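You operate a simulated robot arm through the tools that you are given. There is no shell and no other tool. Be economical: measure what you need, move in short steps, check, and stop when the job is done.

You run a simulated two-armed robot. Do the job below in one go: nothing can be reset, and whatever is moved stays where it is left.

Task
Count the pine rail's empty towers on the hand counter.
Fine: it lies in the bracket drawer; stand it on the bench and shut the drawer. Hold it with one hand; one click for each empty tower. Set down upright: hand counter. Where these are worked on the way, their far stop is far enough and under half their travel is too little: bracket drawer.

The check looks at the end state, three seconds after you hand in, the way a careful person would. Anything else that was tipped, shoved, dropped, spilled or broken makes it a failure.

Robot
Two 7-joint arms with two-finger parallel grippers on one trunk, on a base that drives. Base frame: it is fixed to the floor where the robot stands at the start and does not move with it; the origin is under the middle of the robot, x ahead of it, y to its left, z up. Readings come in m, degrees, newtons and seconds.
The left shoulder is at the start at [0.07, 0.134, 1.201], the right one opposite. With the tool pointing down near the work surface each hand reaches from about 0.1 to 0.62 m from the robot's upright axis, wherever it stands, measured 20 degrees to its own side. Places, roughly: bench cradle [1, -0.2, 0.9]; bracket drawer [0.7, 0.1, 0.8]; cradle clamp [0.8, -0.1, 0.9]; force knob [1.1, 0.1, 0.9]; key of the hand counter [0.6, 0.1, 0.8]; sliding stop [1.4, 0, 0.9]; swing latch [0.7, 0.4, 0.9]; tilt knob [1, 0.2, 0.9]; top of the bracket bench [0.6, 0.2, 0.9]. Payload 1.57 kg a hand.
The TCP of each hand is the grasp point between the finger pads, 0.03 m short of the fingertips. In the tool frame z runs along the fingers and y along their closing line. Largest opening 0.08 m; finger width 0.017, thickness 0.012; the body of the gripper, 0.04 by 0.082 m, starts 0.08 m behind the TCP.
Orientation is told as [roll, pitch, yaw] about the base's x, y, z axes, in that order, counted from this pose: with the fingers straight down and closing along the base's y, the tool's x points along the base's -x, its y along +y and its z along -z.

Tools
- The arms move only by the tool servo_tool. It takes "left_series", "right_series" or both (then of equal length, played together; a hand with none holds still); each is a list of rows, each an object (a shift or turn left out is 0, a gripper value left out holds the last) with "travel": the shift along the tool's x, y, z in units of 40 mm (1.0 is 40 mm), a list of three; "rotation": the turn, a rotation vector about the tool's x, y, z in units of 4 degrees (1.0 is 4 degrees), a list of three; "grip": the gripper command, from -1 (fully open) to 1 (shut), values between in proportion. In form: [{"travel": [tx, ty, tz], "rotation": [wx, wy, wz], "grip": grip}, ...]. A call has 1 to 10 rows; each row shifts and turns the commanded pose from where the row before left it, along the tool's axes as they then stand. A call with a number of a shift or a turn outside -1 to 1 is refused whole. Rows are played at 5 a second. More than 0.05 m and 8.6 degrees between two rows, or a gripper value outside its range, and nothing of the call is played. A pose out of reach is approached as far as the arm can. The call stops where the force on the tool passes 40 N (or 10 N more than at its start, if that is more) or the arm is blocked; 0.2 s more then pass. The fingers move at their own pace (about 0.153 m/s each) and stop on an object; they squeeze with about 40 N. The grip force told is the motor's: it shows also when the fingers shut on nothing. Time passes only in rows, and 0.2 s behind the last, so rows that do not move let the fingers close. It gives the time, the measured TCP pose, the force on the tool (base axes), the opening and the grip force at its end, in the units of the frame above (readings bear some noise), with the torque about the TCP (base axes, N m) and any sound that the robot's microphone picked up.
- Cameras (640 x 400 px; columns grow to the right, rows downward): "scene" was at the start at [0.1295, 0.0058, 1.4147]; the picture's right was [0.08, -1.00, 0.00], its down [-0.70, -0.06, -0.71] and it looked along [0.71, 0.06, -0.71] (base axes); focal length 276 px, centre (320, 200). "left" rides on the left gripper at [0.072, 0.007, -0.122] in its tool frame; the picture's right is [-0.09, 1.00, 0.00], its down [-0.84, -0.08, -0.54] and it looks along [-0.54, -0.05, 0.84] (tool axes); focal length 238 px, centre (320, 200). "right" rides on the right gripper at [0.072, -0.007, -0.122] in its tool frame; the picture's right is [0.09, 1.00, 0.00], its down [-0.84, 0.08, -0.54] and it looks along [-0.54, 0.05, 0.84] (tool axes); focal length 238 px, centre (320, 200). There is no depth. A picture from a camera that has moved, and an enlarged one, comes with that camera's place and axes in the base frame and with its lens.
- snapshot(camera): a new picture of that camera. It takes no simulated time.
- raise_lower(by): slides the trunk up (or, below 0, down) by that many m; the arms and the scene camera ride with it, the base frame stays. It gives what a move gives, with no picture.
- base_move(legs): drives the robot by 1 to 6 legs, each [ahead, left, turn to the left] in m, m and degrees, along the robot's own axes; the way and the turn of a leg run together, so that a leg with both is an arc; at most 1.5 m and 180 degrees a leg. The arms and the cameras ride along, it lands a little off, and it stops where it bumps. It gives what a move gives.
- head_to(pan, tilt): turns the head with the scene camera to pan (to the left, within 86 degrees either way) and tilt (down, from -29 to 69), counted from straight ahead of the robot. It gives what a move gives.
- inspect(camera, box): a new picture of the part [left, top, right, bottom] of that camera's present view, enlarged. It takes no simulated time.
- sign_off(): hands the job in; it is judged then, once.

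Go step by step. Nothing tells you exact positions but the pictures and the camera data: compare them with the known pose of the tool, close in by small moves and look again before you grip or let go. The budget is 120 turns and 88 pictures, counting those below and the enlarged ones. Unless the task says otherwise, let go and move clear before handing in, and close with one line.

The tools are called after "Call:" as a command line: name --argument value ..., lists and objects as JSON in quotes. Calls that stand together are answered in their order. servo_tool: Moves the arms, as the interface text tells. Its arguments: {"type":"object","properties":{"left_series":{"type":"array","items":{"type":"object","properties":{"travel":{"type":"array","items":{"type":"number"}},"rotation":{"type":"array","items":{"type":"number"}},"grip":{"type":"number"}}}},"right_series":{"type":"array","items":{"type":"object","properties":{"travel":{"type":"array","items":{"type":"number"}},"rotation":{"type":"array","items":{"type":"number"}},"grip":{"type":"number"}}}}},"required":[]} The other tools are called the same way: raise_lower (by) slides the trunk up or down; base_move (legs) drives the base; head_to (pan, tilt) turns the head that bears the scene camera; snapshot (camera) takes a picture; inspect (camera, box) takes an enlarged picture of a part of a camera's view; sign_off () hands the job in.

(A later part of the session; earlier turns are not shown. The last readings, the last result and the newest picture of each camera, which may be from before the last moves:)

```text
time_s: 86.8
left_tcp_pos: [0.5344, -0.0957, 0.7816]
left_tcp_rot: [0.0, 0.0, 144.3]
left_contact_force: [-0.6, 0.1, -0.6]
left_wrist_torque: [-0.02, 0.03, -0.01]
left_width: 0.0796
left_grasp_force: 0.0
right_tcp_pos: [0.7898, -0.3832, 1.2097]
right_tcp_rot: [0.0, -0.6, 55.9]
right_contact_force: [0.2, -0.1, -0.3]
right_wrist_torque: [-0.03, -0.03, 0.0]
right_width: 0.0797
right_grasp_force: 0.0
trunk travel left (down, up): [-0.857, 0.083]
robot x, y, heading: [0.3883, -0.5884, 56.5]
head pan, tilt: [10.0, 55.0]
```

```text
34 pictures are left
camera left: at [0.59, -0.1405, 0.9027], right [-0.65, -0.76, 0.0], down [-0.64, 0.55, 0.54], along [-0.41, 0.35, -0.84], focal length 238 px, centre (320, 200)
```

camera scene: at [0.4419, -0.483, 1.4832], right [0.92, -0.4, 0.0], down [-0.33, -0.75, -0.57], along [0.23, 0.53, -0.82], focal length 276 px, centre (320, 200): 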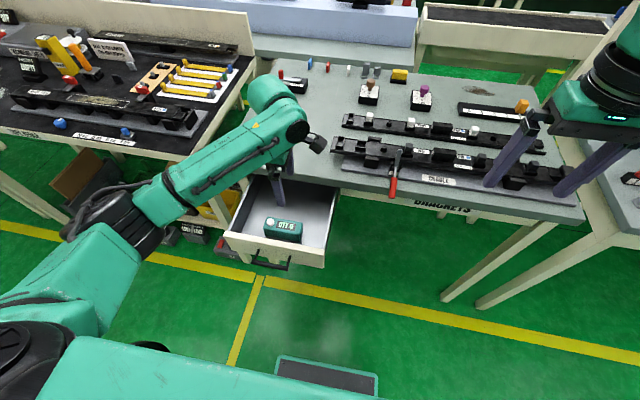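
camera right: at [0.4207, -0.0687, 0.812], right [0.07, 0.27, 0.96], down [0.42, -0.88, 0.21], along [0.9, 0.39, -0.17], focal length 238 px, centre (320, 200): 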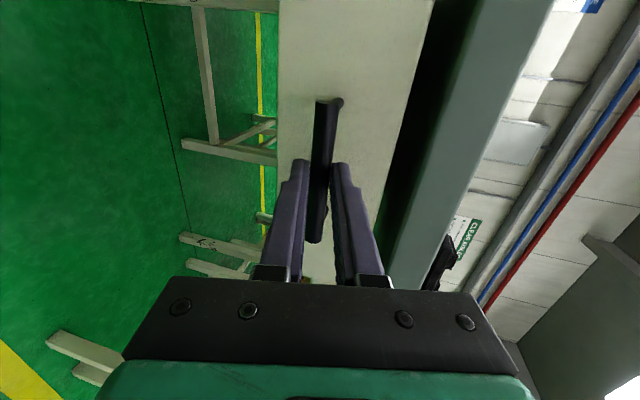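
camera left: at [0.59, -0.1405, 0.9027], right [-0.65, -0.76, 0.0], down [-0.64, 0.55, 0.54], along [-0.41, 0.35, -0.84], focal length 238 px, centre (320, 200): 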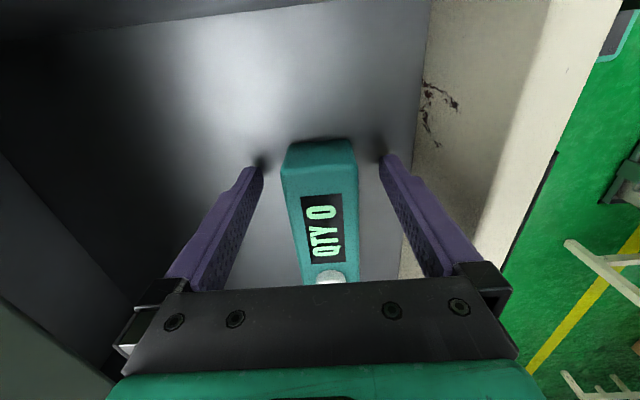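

Tips are just above the drawer floor. Close and lift a little.

Call:
servo_tool --left_series '[{"grip": 1}, {}, {}, {}]'

Call:
servo_tool --left_series '[{"travel": [0, 0, -0.5]}, {"travel": [0, 0, -0.5]}, {}]'

Call:
snapshot --camera "left"

```text
time_s: 87.8
left_tcp_pos: [0.5352, -0.0949, 0.782]
left_tcp_rot: [0.0, -0.1, 144.4]
left_contact_force: [0.1, 0.5, 0.5]
left_wrist_torque: [0.02, -0.01, -0.01]
left_width: 0.0434
left_grasp_force: 40.2
right_tcp_pos: [0.79, -0.3842, 1.2099]
right_tcp_rot: [0.0, -0.6, 55.9]
right_contact_force: [-0.3, -0.1, -0.3]
right_wrist_torque: [-0.01, 0.01, -0.01]
right_width: 0.0799
right_grasp_force: 0.0
trunk travel left (down, up): [-0.857, 0.083]
robot x, y, heading: [0.3886, -0.5903, 56.2]
head pan, tilt: [10.0, 55.0]
```

```text
time_s: 88.6
left_tcp_pos: [0.534, -0.0945, 0.8204]
left_tcp_rot: [0.0, 0.1, 144.3]
left_contact_force: [-0.9, 0.0, -1.3]
left_wrist_torque: [-0.03, -0.04, -0.01]
left_width: 0.0437
left_grasp_force: 40.4
right_tcp_pos: [0.7912, -0.3833, 1.208]
right_tcp_rot: [0.0, -0.5, 55.8]
right_contact_force: [0.2, -0.2, -0.1]
right_wrist_torque: [0.02, -0.04, 0.01]
right_width: 0.0798
right_grasp_force: 0.0
trunk travel left (down, up): [-0.857, 0.083]
robot x, y, heading: [0.3854, -0.5907, 56.7]
head pan, tilt: [10.0, 55.0]
```

```text
33 pictures are left
camera left: at [0.5902, -0.1404, 0.9422], right [-0.65, -0.76, 0.0], down [-0.64, 0.55, 0.54], along [-0.41, 0.35, -0.84], focal length 238 px, centre (320, 200)
```

left: 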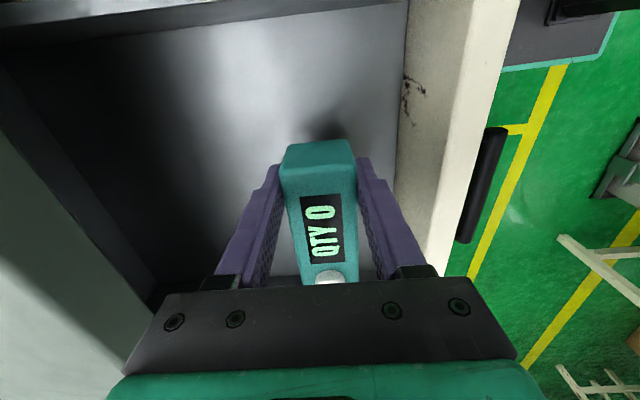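

Counter is held firmly, level. I lift it well clear, back away and turn it, then shut the drawer with the right hand.

Call:
servo_tool --left_series '[{"travel": [0, 0, -1]}, {"travel": [0, 0, -1]}, {"travel": [0, 0, -1]}, {"travel": [0, 0, -1]}, {"travel": [0, 0, -1]}, {"travel": [0, 0, -1]}, {"travel": [0, 0, -0.5]}]' --right_series '[{"grip": 1}, {}, {}, {}, {}, {}, {}]'

Call:
base_move --legs '[[-0.15, 0, 0], [0, 0.26, 0]]'

Call:
head_to --pan 0 --tilt 55

Call:
snapshot --camera "scene"

```text
time_s: 90.2
left_tcp_pos: [0.5513, -0.0564, 1.0489]
left_tcp_rot: [0.0, -0.3, 144.7]
left_contact_force: [-0.2, -0.4, -1.9]
left_wrist_torque: [-0.03, -0.04, 0.03]
left_width: 0.0436
left_grasp_force: 40.2
left hand out of reach, approached as far as the arm can: row 5, 6, 7
right_tcp_pos: [0.7906, -0.3854, 1.2093]
right_tcp_rot: [0.0, -0.5, 55.9]
right_contact_force: [0.9, 0.3, -0.4]
right_wrist_torque: [-0.02, 0.01, 0.0]
right_width: 0.0
right_grasp_force: 21.8
trunk travel left (down, up): [-0.857, 0.083]
robot x, y, heading: [0.3861, -0.5913, 56.2]
head pan, tilt: [10.0, 55.0]
```

```text
time_s: 93.0
left_tcp_pos: [0.256, -0.0417, 1.0493]
left_tcp_rot: [0.0, -0.5, 144.8]
left_contact_force: [-0.1, -0.7, 0.3]
left_wrist_torque: [-0.01, -0.03, -0.01]
left_width: 0.0437
left_grasp_force: 39.5
right_tcp_pos: [0.4961, -0.369, 1.2083]
right_tcp_rot: [0.1, -0.5, 56.0]
right_contact_force: [0.1, -0.2, 0.6]
right_wrist_torque: [0.0, -0.04, 0.02]
right_width: 0.0
right_grasp_force: 20.9
trunk travel left (down, up): [-0.857, 0.083]
robot x, y, heading: [0.0934, -0.5793, 56.4]
head pan, tilt: [10.0, 55.0]
```

```text
time_s: 93.8
left_tcp_pos: [0.2529, -0.0396, 1.0492]
left_tcp_rot: [0.1, -0.4, 144.8]
left_contact_force: [-1.0, 0.1, -0.7]
left_wrist_torque: [0.0, -0.05, 0.03]
left_width: 0.0435
left_grasp_force: 40.2
right_tcp_pos: [0.4959, -0.367, 1.2091]
right_tcp_rot: [0.1, -0.6, 55.9]
right_contact_force: [0.1, -0.6, 0.1]
right_wrist_torque: [0.01, -0.04, -0.01]
right_width: 0.0002
right_grasp_force: 21.4
trunk travel left (down, up): [-0.857, 0.083]
robot x, y, heading: [0.0925, -0.5728, 56.2]
head pan, tilt: [0.0, 55.0]
```

```text
32 pictures are left
camera scene: at [0.1572, -0.4735, 1.4831], right [0.83, -0.55, 0.0], down [-0.45, -0.68, -0.57], along [0.32, 0.48, -0.82], focal length 276 px, centre (320, 200)
```

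scene: 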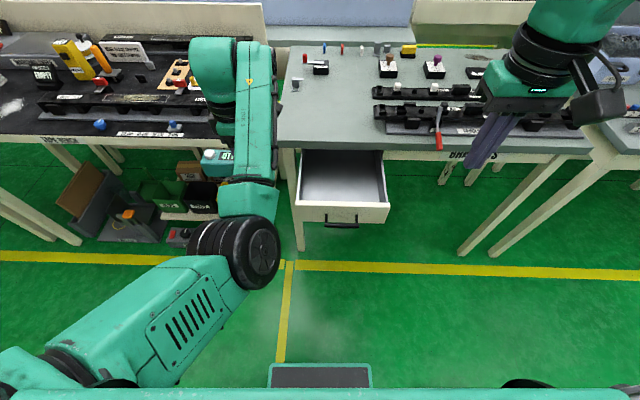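

The drawer's bar is at (0.436, −0.169). I bring the closed right hand down in front of it.

Call:
servo_tool --right_series '[{"travel": [0, 0, 1]}, {"travel": [0, 0, 1]}, {"travel": [0, 0, 1]}, {"travel": [0, 0, 1]}, {"travel": [0, 0, 1]}, {"travel": [0, 0, 1]}, {"travel": [0, 0, 1]}, {"travel": [0, 0, 1]}, {"travel": [0, 0, 1]}, {"travel": [0, 0, 1]}]'

Call:
servo_tool --right_series '[{"travel": [0, 0.9, 0.2]}, {"travel": [0, 0.9, 0]}, {"travel": [0, 0.9, 0]}, {"travel": [0, 0.9, 0]}, {}]'

Call:
snapshot --camera "scene"

```text
time_s: 96.0
left_tcp_pos: [0.2542, -0.041, 1.0484]
left_tcp_rot: [-0.1, -0.5, 144.9]
left_contact_force: [0.1, -0.3, -1.5]
left_wrist_torque: [-0.06, -0.07, 0.0]
left_width: 0.0434
left_grasp_force: 39.8
right_tcp_pos: [0.5032, -0.3997, 0.8745]
right_tcp_rot: [0.1, -0.6, 56.0]
right_contact_force: [-0.4, 0.0, 0.0]
right_wrist_torque: [0.02, -0.02, 0.0]
right_width: 0.0
right_grasp_force: 20.7
right hand out of reach, approached as far as the arm can: row 8, 9, 10
trunk travel left (down, up): [-0.857, 0.083]
robot x, y, heading: [0.0904, -0.5797, 56.3]
head pan, tilt: [0.0, 55.0]
```

```text
time_s: 97.2
left_tcp_pos: [0.254, -0.0404, 1.0488]
left_tcp_rot: [0.0, -0.4, 145.0]
left_contact_force: [-0.3, 0.4, -1.1]
left_wrist_torque: [-0.01, -0.08, 0.0]
left_width: 0.0436
left_grasp_force: 39.6
right_tcp_pos: [0.4051, -0.3574, 0.9296]
right_tcp_rot: [0.1, -0.7, 56.0]
right_contact_force: [0.0, -0.9, -0.2]
right_wrist_torque: [0.02, 0.0, 0.0]
right_width: 0.0
right_grasp_force: 21.3
right hand out of reach, approached as far as the arm can: row 1, 2, 3, 4
trunk travel left (down, up): [-0.857, 0.083]
robot x, y, heading: [0.0917, -0.5749, 56.4]
head pan, tilt: [0.0, 55.0]
```

```text
31 pictures are left
camera scene: at [0.1579, -0.4737, 1.4831], right [0.83, -0.55, 0.0], down [-0.45, -0.68, -0.57], along [0.32, 0.48, -0.82], focal length 276 px, centre (320, 200)
```

scene: 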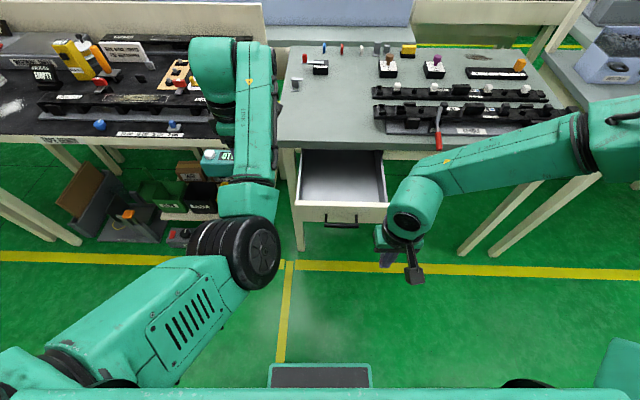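

The trunk is a bit high for this. I lower it 0.14 m, and shift the base left and forward to bring the hand up to the bar.

Call:
raise_lower --by -0.14

Call:
base_move --legs '[[0, 0.065, 0], [0.12, 0, 0]]'

Call:
snapshot --camera "scene"

```text
time_s: 98.8
left_tcp_pos: [0.2546, -0.0388, 0.9095]
left_tcp_rot: [0.1, -0.5, 144.9]
left_contact_force: [0.5, -0.4, -1.7]
left_wrist_torque: [-0.07, -0.04, 0.0]
left_width: 0.0434
left_grasp_force: 39.7
right_tcp_pos: [0.405, -0.3579, 0.7898]
right_tcp_rot: [0.1, -0.6, 56.1]
right_contact_force: [-0.3, -1.0, 0.5]
right_wrist_torque: [-0.02, -0.03, -0.01]
right_width: 0.0
right_grasp_force: 21.3
trunk travel left (down, up): [-0.717, 0.223]
robot x, y, heading: [0.0909, -0.5736, 56.5]
head pan, tilt: [0.0, 55.0]
```

```text
time_s: 100.7
left_tcp_pos: [0.2679, 0.0969, 0.9082]
left_tcp_rot: [0.0, -0.4, 144.7]
left_contact_force: [0.9, -0.2, -0.8]
left_wrist_torque: [-0.03, -0.04, -0.02]
left_width: 0.0436
left_grasp_force: 39.9
right_tcp_pos: [0.4179, -0.2219, 0.7901]
right_tcp_rot: [0.2, -0.6, 55.8]
right_contact_force: [0.0, -0.5, -0.6]
right_wrist_torque: [0.0, 0.01, 0.04]
right_width: 0.0
right_grasp_force: 21.2
trunk travel left (down, up): [-0.717, 0.223]
robot x, y, heading: [0.1029, -0.4293, 56.2]
head pan, tilt: [0.0, 55.0]
```

```text
30 pictures are left
camera scene: at [0.1701, -0.3368, 1.3432], right [0.83, -0.56, 0.0], down [-0.46, -0.68, -0.57], along [0.32, 0.48, -0.82], focal length 276 px, centre (320, 200)
```

scene: 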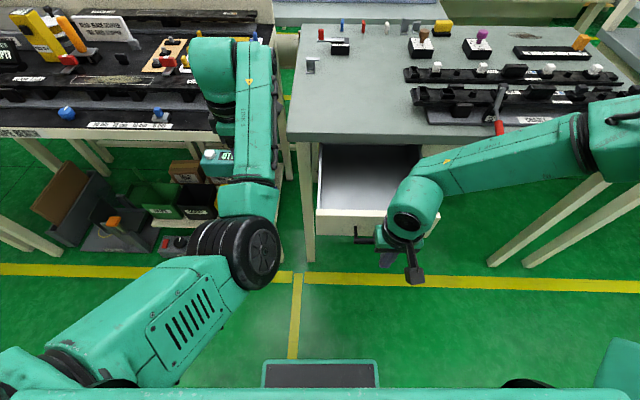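

I push forward with the right hand in steps.

Call:
servo_tool --right_series '[{"travel": [-0.8, 0, 0]}, {"travel": [-0.8, 0, 0]}, {"travel": [-0.8, 0, 0]}]'

Call:
servo_tool --right_series '[{"travel": [-0.7, 0, 0]}, {"travel": [-0.7, 0, 0]}]'

Call:
snapshot --camera "scene"

```text
time_s: 101.5
left_tcp_pos: [0.2684, 0.0969, 0.9077]
left_tcp_rot: [0.0, -0.5, 144.6]
left_contact_force: [0.1, -1.0, -1.6]
left_wrist_torque: [-0.03, -0.05, 0.02]
left_width: 0.0434
left_grasp_force: 40.1
right_tcp_pos: [0.4817, -0.1678, 0.8148]
right_tcp_rot: [0.1, -0.6, 55.8]
right_contact_force: [0.2, -0.2, -0.3]
right_wrist_torque: [0.02, 0.02, 0.04]
right_width: 0.0
right_grasp_force: 20.9
right hand out of reach, approached as far as the arm can: row 1, 2, 3
trunk travel left (down, up): [-0.717, 0.223]
robot x, y, heading: [0.1052, -0.4373, 55.9]
head pan, tilt: [0.0, 55.0]
```

```text
time_s: 102.1
left_tcp_pos: [0.2689, 0.0986, 0.9091]
left_tcp_rot: [0.0, -0.4, 144.8]
left_contact_force: [0.6, 0.6, -1.9]
left_wrist_torque: [-0.05, 0.0, -0.03]
left_width: 0.0432
left_grasp_force: 40.0
right_tcp_pos: [0.5153, -0.1477, 0.8342]
right_tcp_rot: [0.0, -0.6, 55.8]
right_contact_force: [-1.2, 0.5, 0.6]
right_wrist_torque: [0.0, 0.02, 0.0]
right_width: 0.0002
right_grasp_force: 20.8
right hand out of reach, approached as far as the arm can: row 1, 2
trunk travel left (down, up): [-0.717, 0.223]
robot x, y, heading: [0.1044, -0.4368, 56.2]
head pan, tilt: [0.0, 55.0]
```

```text
29 pictures are left
camera scene: at [0.1711, -0.3357, 1.3431], right [0.83, -0.56, 0.0], down [-0.46, -0.68, -0.57], along [0.32, 0.48, -0.82], focal length 276 px, centre (320, 200)
```

scene: 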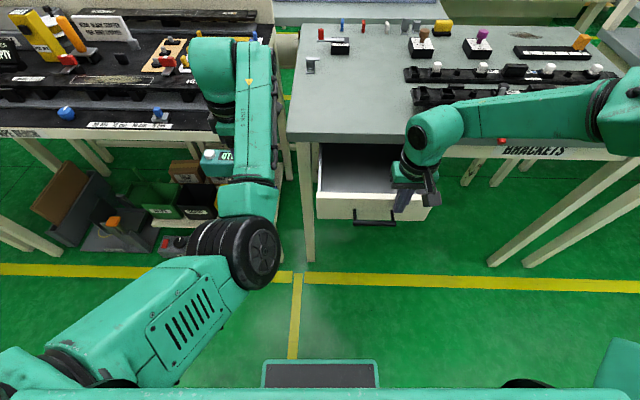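

The hand rose over the panel edge and the forearm is near the clamp lever. I retreat: hand up and back, base back, and re-plan so the base does the pushing.

Call:
servo_tool --right_series '[{"travel": [0, 0, -0.7]}, {"travel": [0.8, 0, 0]}, {"travel": [0.8, 0, 0]}, {"travel": [0.8, 0, 0]}, {}]'

Call:
base_move --legs '[[-0.25, 0, 0]]'

Call:
servo_tool --left_series '[{"rotation": [0, 0, 1]}, {"rotation": [0, 0, 1]}, {"rotation": [0, 0, 1]}, {"rotation": [0, 0, 1]}, {"rotation": [0, 0, 1]}, {"rotation": [0, 0, 1]}, {"rotation": [0, 0, 1]}, {"rotation": [0, 0, 1]}, {"rotation": [0, 0, 1]}, {"rotation": [0, 0, 1]}]'

Call:
servo_tool --left_series '[{"rotation": [0, 0, 1]}, {"rotation": [0, 0, 1]}, {"rotation": [0, 0, 1]}, {"rotation": [0, 0, 1]}, {"rotation": [0, 0, 1]}, {"rotation": [0, 0, 1]}, {"rotation": [0, 0, 1]}, {"rotation": [0, 0, 1]}, {"rotation": [0, 0, 1]}, {"rotation": [0, 0, 1]}]'

Call:
servo_tool --left_series '[{"rotation": [0, 0, 1]}, {"rotation": [0, 0, 1]}, {"travel": [0, 0, -1]}, {"travel": [0, 0, -1]}, {"travel": [0, 0, -1]}, {"travel": [0, 0, -1]}, {"travel": [0, 0, -1]}]'

Call:
snapshot --camera "scene"

```text
time_s: 103.3
left_tcp_pos: [0.2684, 0.099, 0.9082]
left_tcp_rot: [0.0, -0.4, 144.6]
left_contact_force: [0.0, -0.9, -1.5]
left_wrist_torque: [-0.07, -0.05, -0.03]
left_width: 0.0435
left_grasp_force: 39.7
right_tcp_pos: [0.4614, -0.2261, 0.8611]
right_tcp_rot: [0.2, -0.4, 55.8]
right_contact_force: [0.6, 0.0, 0.4]
right_wrist_torque: [-0.01, 0.01, 0.02]
right_width: 0.0002
right_grasp_force: 21.4
trunk travel left (down, up): [-0.717, 0.223]
robot x, y, heading: [0.1075, -0.4378, 56.3]
head pan, tilt: [0.0, 55.0]
```

```text
time_s: 105.1
left_tcp_pos: [0.1289, -0.1085, 0.9075]
left_tcp_rot: [0.0, -0.4, 145.0]
left_contact_force: [0.3, 0.4, -1.7]
left_wrist_torque: [-0.05, -0.05, 0.01]
left_width: 0.0435
left_grasp_force: 40.3
right_tcp_pos: [0.324, -0.4306, 0.8606]
right_tcp_rot: [0.1, -0.5, 56.0]
right_contact_force: [0.5, -0.3, 0.7]
right_wrist_torque: [-0.02, 0.02, -0.02]
right_width: 0.0
right_grasp_force: 21.5
trunk travel left (down, up): [-0.717, 0.223]
robot x, y, heading: [-0.0328, -0.6411, 56.5]
head pan, tilt: [0.0, 55.0]
```

```text
time_s: 107.3
left_tcp_pos: [0.1263, -0.108, 0.9073]
left_tcp_rot: [0.4, -0.2, 104.8]
left_contact_force: [1.0, 0.3, -0.9]
left_wrist_torque: [-0.03, -0.01, -0.01]
left_width: 0.0432
left_grasp_force: 39.7
right_tcp_pos: [0.3234, -0.4307, 0.8622]
right_tcp_rot: [0.1, -0.7, 56.0]
right_contact_force: [-0.6, -0.2, 0.0]
right_wrist_torque: [0.0, -0.01, -0.02]
right_width: 0.0
right_grasp_force: 21.3
trunk travel left (down, up): [-0.717, 0.223]
robot x, y, heading: [-0.0369, -0.6445, 56.5]
head pan, tilt: [0.0, 55.0]
```

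```text
time_s: 109.5
left_tcp_pos: [0.1297, -0.1078, 0.9086]
left_tcp_rot: [0.5, -0.2, 64.8]
left_contact_force: [-0.1, -0.3, -1.3]
left_wrist_torque: [-0.05, 0.03, 0.01]
left_width: 0.0436
left_grasp_force: 40.1
right_tcp_pos: [0.3239, -0.4314, 0.8616]
right_tcp_rot: [0.0, -0.6, 56.1]
right_contact_force: [-0.1, 0.2, 0.7]
right_wrist_torque: [-0.05, 0.01, 0.0]
right_width: 0.0
right_grasp_force: 21.1
trunk travel left (down, up): [-0.717, 0.223]
robot x, y, heading: [-0.0304, -0.6433, 56.1]
head pan, tilt: [0.0, 55.0]
```

```text
time_s: 111.1
left_tcp_pos: [0.1413, -0.0755, 1.0969]
left_tcp_rot: [0.5, -0.2, 56.9]
left_contact_force: [-0.9, 0.8, -2.1]
left_wrist_torque: [-0.03, 0.04, -0.01]
left_width: 0.0436
left_grasp_force: 40.6
left hand out of reach, approached as far as the arm can: row 3, 4, 5
right_tcp_pos: [0.3222, -0.4308, 0.8623]
right_tcp_rot: [-0.1, -0.5, 56.0]
right_contact_force: [-0.4, -1.5, -0.8]
right_wrist_torque: [-0.01, -0.04, 0.02]
right_width: 0.0
right_grasp_force: 21.2
trunk travel left (down, up): [-0.717, 0.223]
robot x, y, heading: [-0.0341, -0.6453, 56.6]
head pan, tilt: [0.0, 55.0]
```

```text
28 pictures are left
camera scene: at [0.0321, -0.5425, 1.3432], right [0.83, -0.55, 0.0], down [-0.45, -0.68, -0.57], along [0.32, 0.48, -0.82], focal length 276 px, centre (320, 200)
```

scene: 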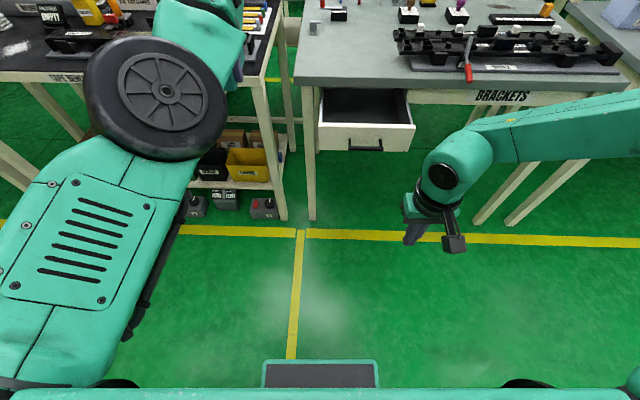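

The counter is high and safe. I lower the right hand to bar height, by arm if possible.

Call:
servo_tool --right_series '[{"travel": [0, 0, 0.6]}, {"travel": [0, 0, 0.6]}, {"travel": [0, 0, 0.6]}]'

```text
time_s: 111.9
left_tcp_pos: [0.1411, -0.0742, 1.0953]
left_tcp_rot: [0.5, 0.0, 57.0]
left_contact_force: [-0.9, 1.1, -1.3]
left_wrist_torque: [-0.05, 0.03, -0.03]
left_width: 0.0434
left_grasp_force: 40.1
right_tcp_pos: [0.3244, -0.4304, 0.7899]
right_tcp_rot: [0.1, -0.5, 56.0]
right_contact_force: [0.6, 0.1, -0.4]
right_wrist_torque: [0.02, 0.0, -0.05]
right_width: 0.0
right_grasp_force: 21.9
trunk travel left (down, up): [-0.717, 0.223]
robot x, y, heading: [-0.0349, -0.6413, 56.6]
head pan, tilt: [0.0, 55.0]
```

Call:
base_move --legs '[[0, 0.05, 0], [0.24, 0, 0]]'

Call:
inspect --camera "scene" --box '[270, 100, 510, 260]'

```text
time_s: 114.2
left_tcp_pos: [0.2309, 0.1501, 1.0963]
left_tcp_rot: [0.4, 0.0, 56.8]
left_contact_force: [0.6, -0.2, -1.1]
left_wrist_torque: [-0.06, -0.03, -0.02]
left_width: 0.0436
left_grasp_force: 40.0
right_tcp_pos: [0.415, -0.2072, 0.7902]
right_tcp_rot: [0.1, -0.6, 55.9]
right_contact_force: [0.1, 0.7, -0.4]
right_wrist_torque: [0.01, -0.01, 0.01]
right_width: 0.0
right_grasp_force: 21.4
trunk travel left (down, up): [-0.717, 0.223]
robot x, y, heading: [0.0569, -0.4189, 56.2]
head pan, tilt: [0.0, 55.0]
```

```text
2.50 times, centred on (390, 180) of scene
camera zoom: at [0.1217, -0.3173, 1.3432], right [0.83, -0.55, 0.0], down [-0.45, -0.68, -0.57], along [0.32, 0.48, -0.82], focal length 689 px, centre (145, 250)
```

zoom: 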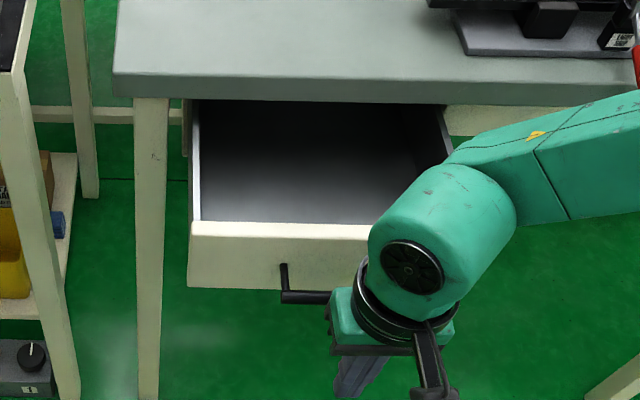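

To keep the elbow away from the clamp lever I turn the base 20° right and come in again, so the forearm trails behind the hand while pushing.

Call:
base_move --legs '[[-0.12, 0, 0], [0, 0, -20], [0.144, 0.178, 0]]'

Call:
head_to --pan 10 --tilt 55

Call:
snapshot --camera "scene"

```text
time_s: 117.8
left_tcp_pos: [0.3607, 0.1812, 1.0961]
left_tcp_rot: [0.4, 0.1, 36.7]
left_contact_force: [-0.8, 0.0, -1.8]
left_wrist_torque: [-0.03, 0.05, -0.02]
left_width: 0.0435
left_grasp_force: 40.1
right_tcp_pos: [0.4074, -0.2156, 0.79]
right_tcp_rot: [0.0, -0.6, 35.7]
right_contact_force: [0.7, -0.3, 0.2]
right_wrist_torque: [0.0, -0.03, 0.03]
right_width: 0.0001
right_grasp_force: 21.2
trunk travel left (down, up): [-0.717, 0.223]
robot x, y, heading: [0.004, -0.2909, 36.2]
head pan, tilt: [0.0, 55.0]
```

```text
time_s: 118.6
left_tcp_pos: [0.3618, 0.1833, 1.0963]
left_tcp_rot: [0.5, 0.0, 36.5]
left_contact_force: [0.3, -0.8, -0.9]
left_wrist_torque: [-0.07, 0.03, 0.01]
left_width: 0.0437
left_grasp_force: 40.0
right_tcp_pos: [0.4089, -0.2154, 0.7896]
right_tcp_rot: [0.0, -0.5, 35.7]
right_contact_force: [0.0, 0.3, -0.3]
right_wrist_torque: [-0.02, 0.0, -0.01]
right_width: 0.0
right_grasp_force: 20.8
trunk travel left (down, up): [-0.717, 0.223]
robot x, y, heading: [0.0017, -0.2906, 36.0]
head pan, tilt: [10.0, 55.0]
```

```text
26 pictures are left
camera scene: at [0.0887, -0.2093, 1.343], right [0.72, -0.69, 0.0], down [-0.57, -0.59, -0.57], along [0.4, 0.41, -0.82], focal length 276 px, centre (320, 200)
```

scene: 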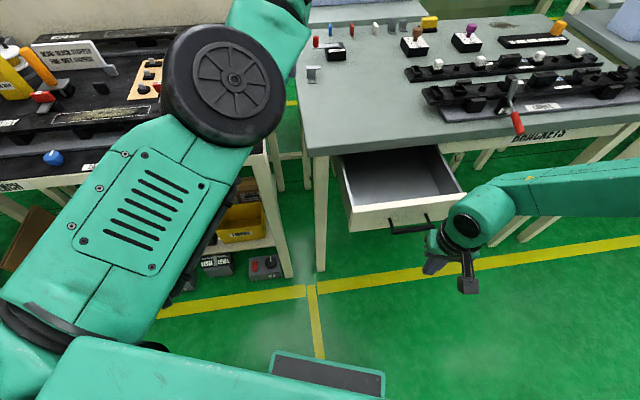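

The drawer was already pushed in some 5 cm earlier; the bar is now at about (0.470, −0.133), straight ahead along the push line. I try the arm first.

Call:
servo_tool --right_series '[{"travel": [-0.75, 0.27, 0]}, {"travel": [-0.75, 0.27, 0]}, {"travel": [-0.75, 0.27, 0]}]'

```text
time_s: 119.4
left_tcp_pos: [0.3618, 0.181, 1.0962]
left_tcp_rot: [0.3, 0.1, 36.5]
left_contact_force: [-0.3, -0.9, -1.0]
left_wrist_torque: [-0.01, 0.05, 0.01]
left_width: 0.0436
left_grasp_force: 39.3
right_tcp_pos: [0.4582, -0.1659, 0.8186]
right_tcp_rot: [0.0, -0.6, 35.7]
right_contact_force: [0.6, -0.3, 0.6]
right_wrist_torque: [0.01, -0.04, -0.02]
right_width: 0.0001
right_grasp_force: 21.0
right hand out of reach, approached as far as the arm can: row 2, 3
trunk travel left (down, up): [-0.717, 0.223]
robot x, y, heading: [0.0001, -0.2918, 36.1]
head pan, tilt: [10.0, 55.0]
```

I drop the trunk a little and let the base push the drawer along its axis.

Call:
raise_lower --by -0.033

Call:
base_move --legs '[[0.1, 0.037, 0]]'

Call:
snapshot --camera "scene"

```text
time_s: 120.1
left_tcp_pos: [0.3609, 0.1814, 1.0632]
left_tcp_rot: [0.5, 0.0, 36.5]
left_contact_force: [-0.5, -0.4, -0.9]
left_wrist_torque: [-0.01, 0.08, 0.01]
left_width: 0.0436
left_grasp_force: 40.2
right_tcp_pos: [0.4579, -0.1663, 0.7837]
right_tcp_rot: [0.1, -0.6, 35.6]
right_contact_force: [0.2, 0.9, -0.3]
right_wrist_torque: [-0.01, -0.01, -0.04]
right_width: 0.0001
right_grasp_force: 21.2
trunk travel left (down, up): [-0.684, 0.256]
robot x, y, heading: [-0.0008, -0.2921, 36.1]
head pan, tilt: [10.0, 55.0]
```

```text
time_s: 121.3
left_tcp_pos: [0.4189, 0.2702, 1.0638]
left_tcp_rot: [0.5, 0.0, 36.8]
left_contact_force: [-0.4, 0.4, -1.5]
left_wrist_torque: [-0.05, 0.0, 0.03]
left_width: 0.0435
left_grasp_force: 39.7
right_tcp_pos: [0.5183, -0.0764, 0.7844]
right_tcp_rot: [0.1, -0.8, 35.8]
right_contact_force: [0.1, 0.8, -0.1]
right_wrist_torque: [0.0, 0.0, 0.01]
right_width: 0.0001
right_grasp_force: 21.5
trunk travel left (down, up): [-0.684, 0.256]
robot x, y, heading: [0.0608, -0.2008, 36.3]
head pan, tilt: [10.0, 55.0]
```

```text
25 pictures are left
camera scene: at [0.1471, -0.1217, 1.3102], right [0.72, -0.69, 0.0], down [-0.57, -0.59, -0.57], along [0.4, 0.42, -0.82], focal length 276 px, centre (320, 200)
```

scene: 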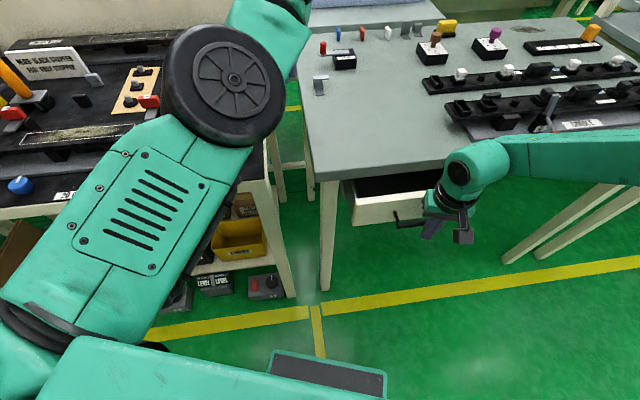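

It follows. About 65 mm to go; forearm trails behind the lever with room. I push 60 mm more.

Call:
base_move --legs '[[0.05, 0.018, 0]]'

Call:
inspect --camera "scene" --box '[300, 80, 640, 280]'

```text
time_s: 122.3
left_tcp_pos: [0.4477, 0.3128, 1.0653]
left_tcp_rot: [0.5, -0.1, 36.7]
left_contact_force: [0.1, -1.1, -0.8]
left_wrist_torque: [-0.01, 0.04, 0.02]
left_width: 0.0438
left_grasp_force: 40.0
right_tcp_pos: [0.5466, -0.0354, 0.7844]
right_tcp_rot: [0.2, -0.8, 35.8]
right_contact_force: [0.7, 0.0, -0.2]
right_wrist_torque: [-0.02, -0.02, 0.01]
right_width: 0.0
right_grasp_force: 21.4
trunk travel left (down, up): [-0.684, 0.256]
robot x, y, heading: [0.0856, -0.1579, 36.2]
head pan, tilt: [10.0, 55.0]
```

```text
1.88 times, centred on (470, 180) of scene
camera zoom: at [0.1756, -0.0804, 1.3105], right [0.72, -0.69, 0.0], down [-0.57, -0.59, -0.58], along [0.4, 0.42, -0.82], focal length 519 px, centre (38, 238)
```

zoom: 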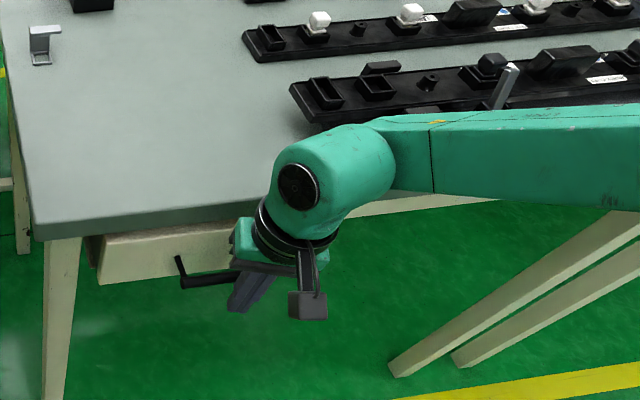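

Call:
base_move --legs '[[0.016, 0.006, 0]]'

Call:
inspect --camera "scene" --box '[310, 180, 470, 280]'

```text
time_s: 123.0
left_tcp_pos: [0.4583, 0.327, 1.0642]
left_tcp_rot: [0.4, 0.0, 36.7]
left_contact_force: [-0.1, 0.1, -1.1]
left_wrist_torque: [-0.01, 0.05, 0.0]
left_width: 0.0434
left_grasp_force: 40.2
right_tcp_pos: [0.5558, -0.0199, 0.7843]
right_tcp_rot: [0.2, -0.7, 35.8]
right_contact_force: [-0.8, 0.3, 0.2]
right_wrist_torque: [0.01, -0.04, -0.01]
right_width: 0.0001
right_grasp_force: 21.9
trunk travel left (down, up): [-0.684, 0.256]
robot x, y, heading: [0.0986, -0.1456, 36.2]
head pan, tilt: [10.0, 55.0]
```

```text
4.00 times, centred on (390, 230) of scene
camera zoom: at [0.1858, -0.0651, 1.3103], right [0.72, -0.69, 0.0], down [-0.57, -0.59, -0.57], along [0.4, 0.42, -0.82], focal length 1102 px, centre (40, 80)
```

zoom: 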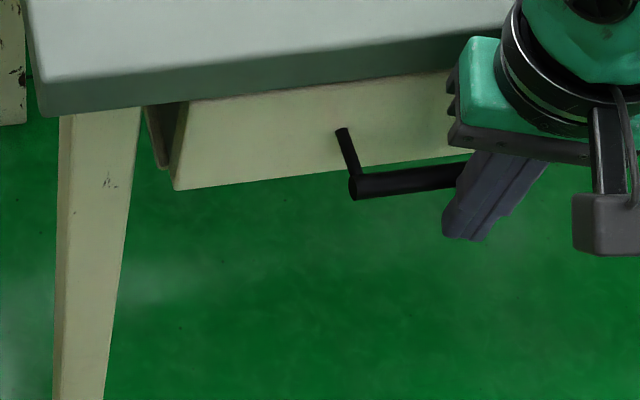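

Nearly shut. One more small nudge until I feel the stop.

Call:
base_move --legs '[[0.01, 0.004, 0]]'

Call:
inspect --camera "scene" --box '[310, 180, 470, 280]'

```text
time_s: 123.9
left_tcp_pos: [0.4625, 0.3334, 1.0639]
left_tcp_rot: [0.4, -0.1, 36.6]
left_contact_force: [-0.5, -0.5, -2.1]
left_wrist_torque: [0.0, 0.05, -0.04]
left_width: 0.0435
left_grasp_force: 39.8
right_tcp_pos: [0.5593, -0.0161, 0.7836]
right_tcp_rot: [-0.1, -0.1, 35.9]
right_contact_force: [-4.7, -4.2, 2.5]
right_wrist_torque: [0.42, -0.44, 0.08]
right_width: 0.0
right_grasp_force: 21.2
trunk travel left (down, up): [-0.684, 0.256]
robot x, y, heading: [0.1033, -0.1358, 36.2]
head pan, tilt: [10.0, 55.0]
stopped in leg 1: the robot was blocked; the commanded pose is now the measured one
```

```text
4.00 times, centred on (390, 230) of scene
camera zoom: at [0.1906, -0.0569, 1.3103], right [0.72, -0.69, 0.0], down [-0.57, -0.59, -0.57], along [0.4, 0.41, -0.82], focal length 1102 px, centre (40, 80)
```

zoom: 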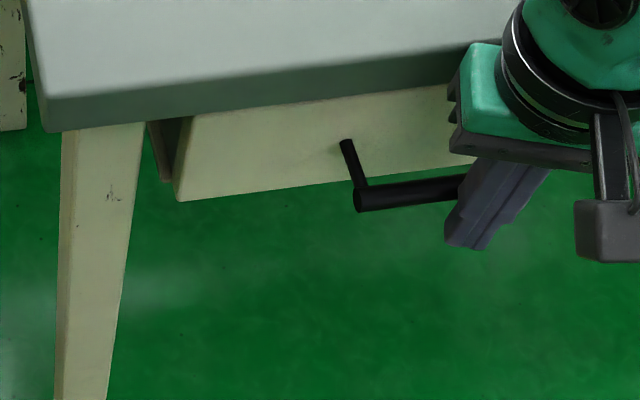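

Blocked with a firm contact: the drawer is shut. I back away and turn square to the bench again, then lift the trunk.

Call:
base_move --legs '[[-0.19, -0.07, 0], [-0.1, 0, 20]]'

Call:
raise_lower --by 0.1

Call:
servo_tool --right_series '[{"travel": [0, 0, -1]}, {"travel": [0, 0, -1]}, {"travel": [0, 0, -1]}, {"travel": [-0.5, 0, -0.8]}, {"travel": [-1, 0, 0]}, {"travel": [-1, 0, 0]}]'

Call:
head_to --pan 0 --tilt 50

Call:
snapshot --camera "scene"

```text
time_s: 126.6
left_tcp_pos: [0.0994, 0.1934, 1.0626]
left_tcp_rot: [0.4, 0.2, 56.9]
left_contact_force: [-0.8, -0.7, -1.7]
left_wrist_torque: [-0.03, 0.01, -0.03]
left_width: 0.0435
left_grasp_force: 40.2
right_tcp_pos: [0.3113, -0.1021, 0.7826]
right_tcp_rot: [-0.2, 0.0, 56.1]
right_contact_force: [0.2, -0.3, 0.1]
right_wrist_torque: [0.01, -0.01, -0.03]
right_width: 0.0
right_grasp_force: 21.3
trunk travel left (down, up): [-0.684, 0.256]
robot x, y, heading: [-0.076, -0.376, 56.5]
head pan, tilt: [10.0, 55.0]
```

```text
time_s: 127.9
left_tcp_pos: [0.0984, 0.1935, 1.1633]
left_tcp_rot: [0.4, -0.1, 56.9]
left_contact_force: [-0.5, -0.8, -2.0]
left_wrist_torque: [-0.04, 0.04, 0.01]
left_width: 0.0436
left_grasp_force: 40.3
right_tcp_pos: [0.3107, -0.1017, 0.8843]
right_tcp_rot: [-0.1, -0.1, 56.2]
right_contact_force: [0.4, 0.1, 1.0]
right_wrist_torque: [-0.02, 0.0, -0.01]
right_width: 0.0
right_grasp_force: 20.9
trunk travel left (down, up): [-0.784, 0.156]
robot x, y, heading: [-0.0747, -0.3782, 56.7]
head pan, tilt: [10.0, 55.0]
```

```text
time_s: 129.3
left_tcp_pos: [0.1002, 0.1945, 1.1623]
left_tcp_rot: [0.4, 0.2, 56.9]
left_contact_force: [0.0, 0.0, -1.7]
left_wrist_torque: [-0.08, 0.07, -0.04]
left_width: 0.0435
left_grasp_force: 40.5
right_tcp_pos: [0.3664, -0.0307, 1.0365]
right_tcp_rot: [0.0, 0.0, 56.2]
right_contact_force: [0.3, -0.2, -0.5]
right_wrist_torque: [0.01, 0.0, -0.02]
right_width: 0.0001
right_grasp_force: 22.0
right hand out of reach, approached as far as the arm can: row 6
trunk travel left (down, up): [-0.784, 0.156]
robot x, y, heading: [-0.0753, -0.3746, 56.8]
head pan, tilt: [10.0, 55.0]
```

```text
time_s: 130.1
left_tcp_pos: [0.0986, 0.1932, 1.1641]
left_tcp_rot: [0.3, 0.0, 56.9]
left_contact_force: [-1.0, -0.2, -1.4]
left_wrist_torque: [-0.02, 0.06, -0.01]
left_width: 0.0434
left_grasp_force: 39.9
right_tcp_pos: [0.3646, -0.0312, 1.0373]
right_tcp_rot: [-0.1, -0.3, 56.2]
right_contact_force: [0.4, 0.5, 0.6]
right_wrist_torque: [0.01, -0.01, 0.0]
right_width: 0.0
right_grasp_force: 21.5
trunk travel left (down, up): [-0.784, 0.156]
robot x, y, heading: [-0.0742, -0.376, 56.6]
head pan, tilt: [0.0, 50.0]
```

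```text
21 pictures are left
camera scene: at [-0.007, -0.2698, 1.4166], right [0.84, -0.55, 0.0], down [-0.42, -0.64, -0.64], along [0.35, 0.54, -0.77], focal length 276 px, centre (320, 200)
```

scene: 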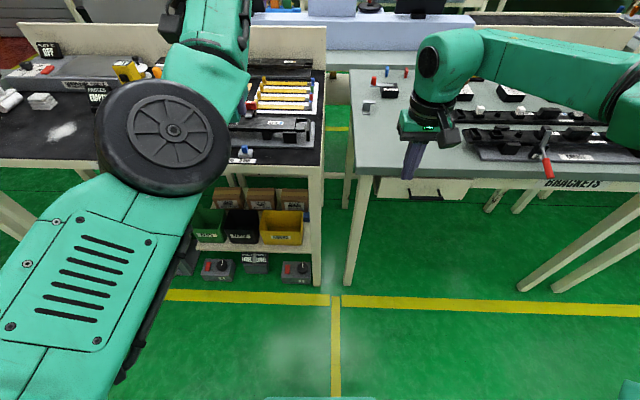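

Drawer is closed flush. Now I raise the right hand a bit, drive to the bench's free corner, and bring the left hand in toward the middle.

Call:
servo_tool --right_series '[{"travel": [0, 0, -1]}, {"travel": [0, 0, -1]}, {"travel": [0.8, -0.5, 0]}, {"travel": [0.8, -0.5, 0]}]'

Call:
base_move --legs '[[0, -0.317, 0], [0.28, 0, 0]]'

Call:
servo_tool --left_series '[{"travel": [0.8, -0.9, 0]}, {"travel": [0.8, -0.9, 0]}, {"travel": [0.8, -0.9, 0]}]'

Call:
snapshot --camera "scene"

```text
time_s: 131.1
left_tcp_pos: [0.0985, 0.1905, 1.1643]
left_tcp_rot: [0.5, 0.0, 56.9]
left_contact_force: [0.6, -1.2, -1.3]
left_wrist_torque: [0.0, -0.03, -0.02]
left_width: 0.0436
left_grasp_force: 39.8
right_tcp_pos: [0.3627, -0.1105, 1.1193]
right_tcp_rot: [0.0, -0.2, 56.3]
right_contact_force: [-0.8, -0.6, -0.3]
right_wrist_torque: [0.02, 0.01, -0.01]
right_width: 0.0
right_grasp_force: 20.9
trunk travel left (down, up): [-0.784, 0.156]
robot x, y, heading: [-0.0752, -0.374, 56.7]
head pan, tilt: [0.0, 50.0]
```

```text
time_s: 134.7
left_tcp_pos: [0.5143, 0.2562, 1.1638]
left_tcp_rot: [0.5, -0.2, 57.1]
left_contact_force: [-0.1, 0.3, -2.5]
left_wrist_torque: [-0.02, 0.04, 0.0]
left_width: 0.0435
left_grasp_force: 39.4
right_tcp_pos: [0.7788, -0.0433, 1.1196]
right_tcp_rot: [-0.2, -0.2, 56.3]
right_contact_force: [0.0, -0.3, -0.6]
right_wrist_torque: [-0.01, -0.01, -0.04]
right_width: 0.0002
right_grasp_force: 21.6
trunk travel left (down, up): [-0.784, 0.156]
robot x, y, heading: [0.3433, -0.3136, 56.9]
head pan, tilt: [0.0, 50.0]
```

```text
time_s: 135.5
left_tcp_pos: [0.6033, 0.1757, 1.1912]
left_tcp_rot: [0.6, 0.1, 57.2]
left_contact_force: [0.7, -0.7, -1.2]
left_wrist_torque: [-0.01, 0.05, -0.02]
left_width: 0.0435
left_grasp_force: 40.1
left hand out of reach, approached as far as the arm can: row 1, 2, 3
right_tcp_pos: [0.7795, -0.043, 1.1184]
right_tcp_rot: [-0.1, -0.1, 56.3]
right_contact_force: [0.7, 0.2, 0.2]
right_wrist_torque: [0.01, -0.02, 0.01]
right_width: 0.0
right_grasp_force: 21.7
trunk travel left (down, up): [-0.784, 0.156]
robot x, y, heading: [0.3394, -0.3094, 57.0]
head pan, tilt: [0.0, 50.0]
```

```text
20 pictures are left
camera scene: at [0.4108, -0.2063, 1.4166], right [0.84, -0.55, 0.0], down [-0.42, -0.64, -0.64], along [0.35, 0.54, -0.77], focal length 276 px, centre (320, 200)
```

scene: 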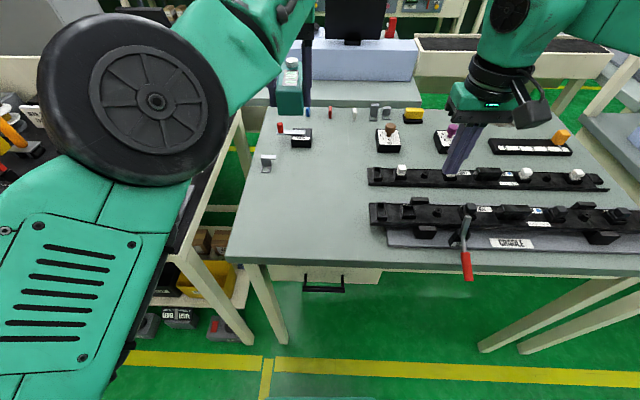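

The counter is over the free corner. I lower the hand, then shift back toward the chosen spot.

Call:
servo_tool --left_series '[{"travel": [0, 0, 1]}, {"travel": [0, 0, 1]}, {"travel": [0, 0, 1]}, {"travel": [0.5, 0, 1]}, {"travel": [0.5, 0, 1]}, {"travel": [0.5, 0, 0]}, {"travel": [0.4, 0, 0]}]'

Call:
snapshot --camera "scene"

```text
time_s: 137.1
left_tcp_pos: [0.6212, 0.2073, 1.0089]
left_tcp_rot: [0.4, 0.1, 57.2]
left_contact_force: [0.2, -0.3, -1.2]
left_wrist_torque: [-0.06, 0.05, -0.02]
left_width: 0.0437
left_grasp_force: 40.2
left hand out of reach, approached as far as the arm can: row 1, 2, 3, 4, 5, 6, 7
right_tcp_pos: [0.78, -0.0418, 1.1171]
right_tcp_rot: [-0.2, 0.0, 56.4]
right_contact_force: [-0.9, 0.9, -0.6]
right_wrist_torque: [0.0, 0.0, -0.03]
right_width: 0.0
right_grasp_force: 21.6
trunk travel left (down, up): [-0.784, 0.156]
robot x, y, heading: [0.3424, -0.3139, 56.8]
head pan, tilt: [0.0, 50.0]
```

```text
19 pictures are left
camera scene: at [0.4099, -0.2051, 1.4166], right [0.84, -0.55, 0.0], down [-0.42, -0.64, -0.64], along [0.35, 0.54, -0.77], focal length 276 px, centre (320, 200)
```

scene: 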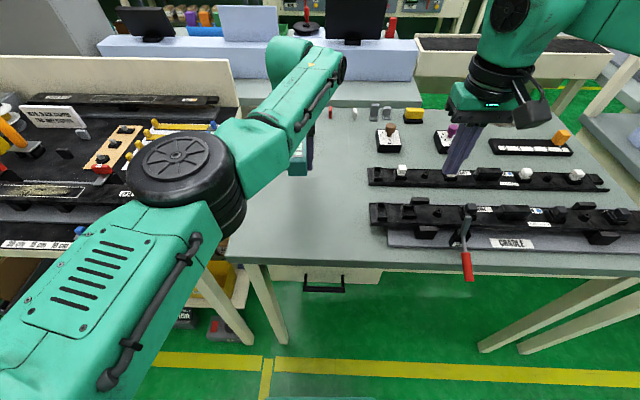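

The left arm is at an inner limit here. I lower the trunk a little and test whether the hand can come back toward me.

Call:
raise_lower --by -0.06

Call:
servo_tool --left_series '[{"travel": [0.5, 0.5, 0]}, {"travel": [0.5, 0.5, 0]}, {"travel": [0.5, 0.5, 0]}]' --right_series '[{"travel": [0, 0.7, 0]}, {"travel": [0, 0.7, 0]}, {"travel": [0, 0.7, 0]}]'

```text
time_s: 138.1
left_tcp_pos: [0.6211, 0.2065, 0.9497]
left_tcp_rot: [0.4, 0.1, 57.1]
left_contact_force: [0.5, 0.9, -2.0]
left_wrist_torque: [-0.06, 0.01, -0.01]
left_width: 0.0436
left_grasp_force: 40.3
right_tcp_pos: [0.78, -0.0423, 1.0581]
right_tcp_rot: [-0.1, -0.1, 56.5]
right_contact_force: [0.6, 0.2, 0.0]
right_wrist_torque: [0.0, -0.03, 0.02]
right_width: 0.0
right_grasp_force: 21.5
trunk travel left (down, up): [-0.724, 0.216]
robot x, y, heading: [0.3409, -0.3123, 56.9]
head pan, tilt: [0.0, 50.0]
```

```text
time_s: 138.9
left_tcp_pos: [0.5885, 0.2387, 0.9509]
left_tcp_rot: [0.5, 0.3, 57.0]
left_contact_force: [0.4, 0.1, -1.2]
left_wrist_torque: [-0.03, 0.05, -0.01]
left_width: 0.0435
left_grasp_force: 39.8
left hand out of reach, approached as far as the arm can: row 1, 2, 3
right_tcp_pos: [0.7087, 0.0054, 1.0572]
right_tcp_rot: [-0.3, 0.0, 56.3]
right_contact_force: [-0.2, -0.3, -0.1]
right_wrist_torque: [-0.02, -0.03, -0.01]
right_width: 0.0
right_grasp_force: 20.9
trunk travel left (down, up): [-0.724, 0.216]
robot x, y, heading: [0.3403, -0.3114, 56.6]
head pan, tilt: [0.0, 50.0]
```

Call:
servo_tool --left_series '[{"travel": [-0.8, 0.3, 0]}, {"travel": [-0.8, 0.3, 0]}, {"travel": [-0.8, 0.3, 0]}, {"travel": [-0.8, 0.3, 0]}, {}]'

```text
time_s: 140.1
left_tcp_pos: [0.571, 0.2556, 0.9471]
left_tcp_rot: [0.5, 0.2, 57.1]
left_contact_force: [0.6, -0.3, -1.5]
left_wrist_torque: [-0.03, 0.02, 0.02]
left_width: 0.0436
left_grasp_force: 39.3
left hand out of reach, approached as far as the arm can: row 1, 2, 3, 4
right_tcp_pos: [0.7092, 0.0056, 1.0581]
right_tcp_rot: [-0.1, -0.1, 56.3]
right_contact_force: [0.5, 0.0, 0.1]
right_wrist_torque: [0.0, 0.01, -0.02]
right_width: 0.0
right_grasp_force: 21.1
trunk travel left (down, up): [-0.724, 0.216]
robot x, y, heading: [0.3434, -0.307, 56.9]
head pan, tilt: [0.0, 50.0]
```

Call:
servo_tool --left_series '[{"travel": [0, 0.9, 0]}, {"travel": [0, 0.9, 0]}, {"travel": [0, 0.9, 0]}, {}]'

Call:
snapshot --camera "scene"

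```text
time_s: 141.1
left_tcp_pos: [0.4795, 0.3173, 0.947]
left_tcp_rot: [0.4, 0.0, 57.0]
left_contact_force: [0.3, 0.3, -1.2]
left_wrist_torque: [-0.05, 0.01, -0.01]
left_width: 0.0434
left_grasp_force: 39.7
right_tcp_pos: [0.7097, 0.0047, 1.0587]
right_tcp_rot: [-0.1, -0.1, 56.3]
right_contact_force: [0.0, -0.6, -0.8]
right_wrist_torque: [0.01, -0.01, 0.02]
right_width: 0.0
right_grasp_force: 21.3
trunk travel left (down, up): [-0.724, 0.216]
robot x, y, heading: [0.3405, -0.3131, 56.8]
head pan, tilt: [0.0, 50.0]
```

```text
18 pictures are left
camera scene: at [0.4103, -0.2052, 1.3566], right [0.84, -0.55, 0.0], down [-0.42, -0.64, -0.64], along [0.35, 0.54, -0.77], focal length 276 px, centre (320, 200)
```

scene: 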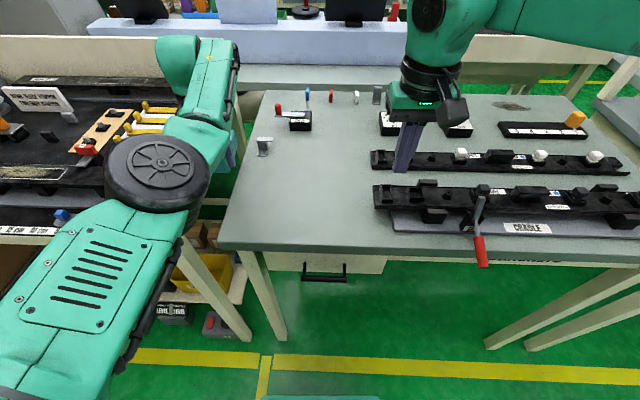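

Free again. From here I bring the hand back first and only then inward.

Call:
servo_tool --left_series '[{"travel": [0.8, 0, 0]}, {"travel": [0.8, 0, 0]}, {"travel": [0.8, 0, 0]}, {"travel": [0.8, 0, 0]}]'

Call:
servo_tool --left_series '[{"travel": [0, -0.8, 0]}, {"travel": [0, -0.8, 0]}, {"travel": [0, -0.8, 0]}]'

```text
time_s: 142.1
left_tcp_pos: [0.4135, 0.2494, 0.9262]
left_tcp_rot: [0.4, 0.1, 57.1]
left_contact_force: [-0.5, 0.6, -1.4]
left_wrist_torque: [-0.03, -0.01, 0.0]
left_width: 0.0434
left_grasp_force: 40.0
left hand out of reach, approached as far as the arm can: row 3, 4
right_tcp_pos: [0.709, 0.0066, 1.0583]
right_tcp_rot: [-0.1, -0.1, 56.3]
right_contact_force: [-0.8, 0.2, 0.3]
right_wrist_torque: [0.0, -0.02, 0.03]
right_width: 0.0001
right_grasp_force: 21.6
trunk travel left (down, up): [-0.724, 0.216]
robot x, y, heading: [0.3417, -0.3089, 56.6]
head pan, tilt: [0.0, 50.0]
```

```text
time_s: 142.9
left_tcp_pos: [0.4947, 0.2249, 0.9207]
left_tcp_rot: [0.8, -0.8, 57.7]
left_contact_force: [-7.1, 5.4, 26.1]
left_wrist_torque: [-0.57, 0.1, -0.17]
left_width: 0.0433
left_grasp_force: 40.1
left hand out of reach, approached as far as the arm can: row 1, 2, 3
right_tcp_pos: [0.7063, 0.0024, 1.062]
right_tcp_rot: [0.0, -0.4, 56.3]
right_contact_force: [-0.4, 0.4, -0.1]
right_wrist_torque: [0.02, 0.0, 0.04]
right_width: 0.0001
right_grasp_force: 20.8
trunk travel left (down, up): [-0.724, 0.216]
robot x, y, heading: [0.341, -0.3098, 56.9]
head pan, tilt: [0.0, 50.0]
```

The counter's base touched the bench (contact at TCP z≈0.921). I lift off 15 mm and look.

Call:
servo_tool --left_series '[{"travel": [0, 0, -0.5]}, {}]'

Call:
snapshot --camera "scene"

Call:
snapshot --camera "left"

```text
time_s: 143.5
left_tcp_pos: [0.5031, 0.2283, 0.9255]
left_tcp_rot: [0.3, 0.2, 57.0]
left_contact_force: [-0.1, -0.3, -1.2]
left_wrist_torque: [0.0, -0.01, -0.01]
left_width: 0.0437
left_grasp_force: 39.8
left hand out of reach, approached as far as the arm can: row 1
right_tcp_pos: [0.7097, 0.0044, 1.0584]
right_tcp_rot: [-0.1, -0.1, 56.3]
right_contact_force: [-0.9, -0.7, -0.6]
right_wrist_torque: [0.02, 0.0, 0.01]
right_width: 0.0002
right_grasp_force: 20.8
trunk travel left (down, up): [-0.724, 0.216]
robot x, y, heading: [0.3416, -0.3099, 56.6]
head pan, tilt: [0.0, 50.0]
```

```text
17 pictures are left
camera scene: at [0.41, -0.2051, 1.3564], right [0.84, -0.55, 0.0], down [-0.42, -0.64, -0.64], along [0.35, 0.54, -0.77], focal length 276 px, centre (320, 200)
```

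scene: 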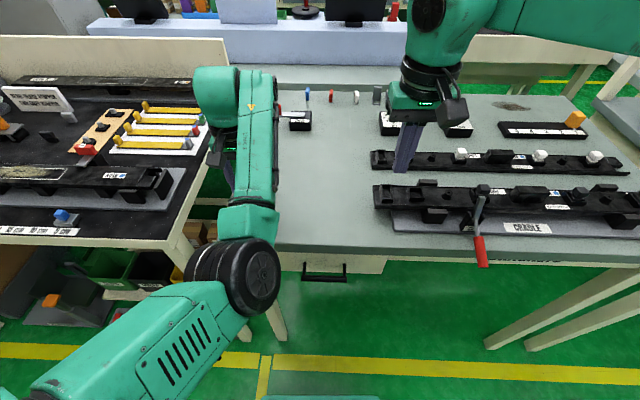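

```text
16 pictures are left
camera left: at [0.4606, 0.1737, 1.0463], right [-0.78, 0.62, 0.01], down [0.52, 0.66, 0.54], along [0.33, 0.43, -0.84], focal length 238 px, centre (320, 200)
```

left: 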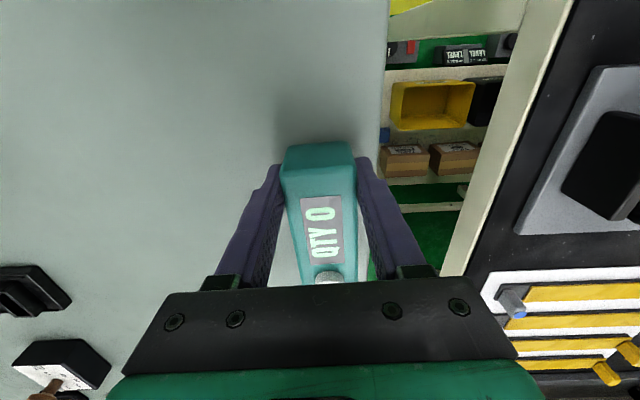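

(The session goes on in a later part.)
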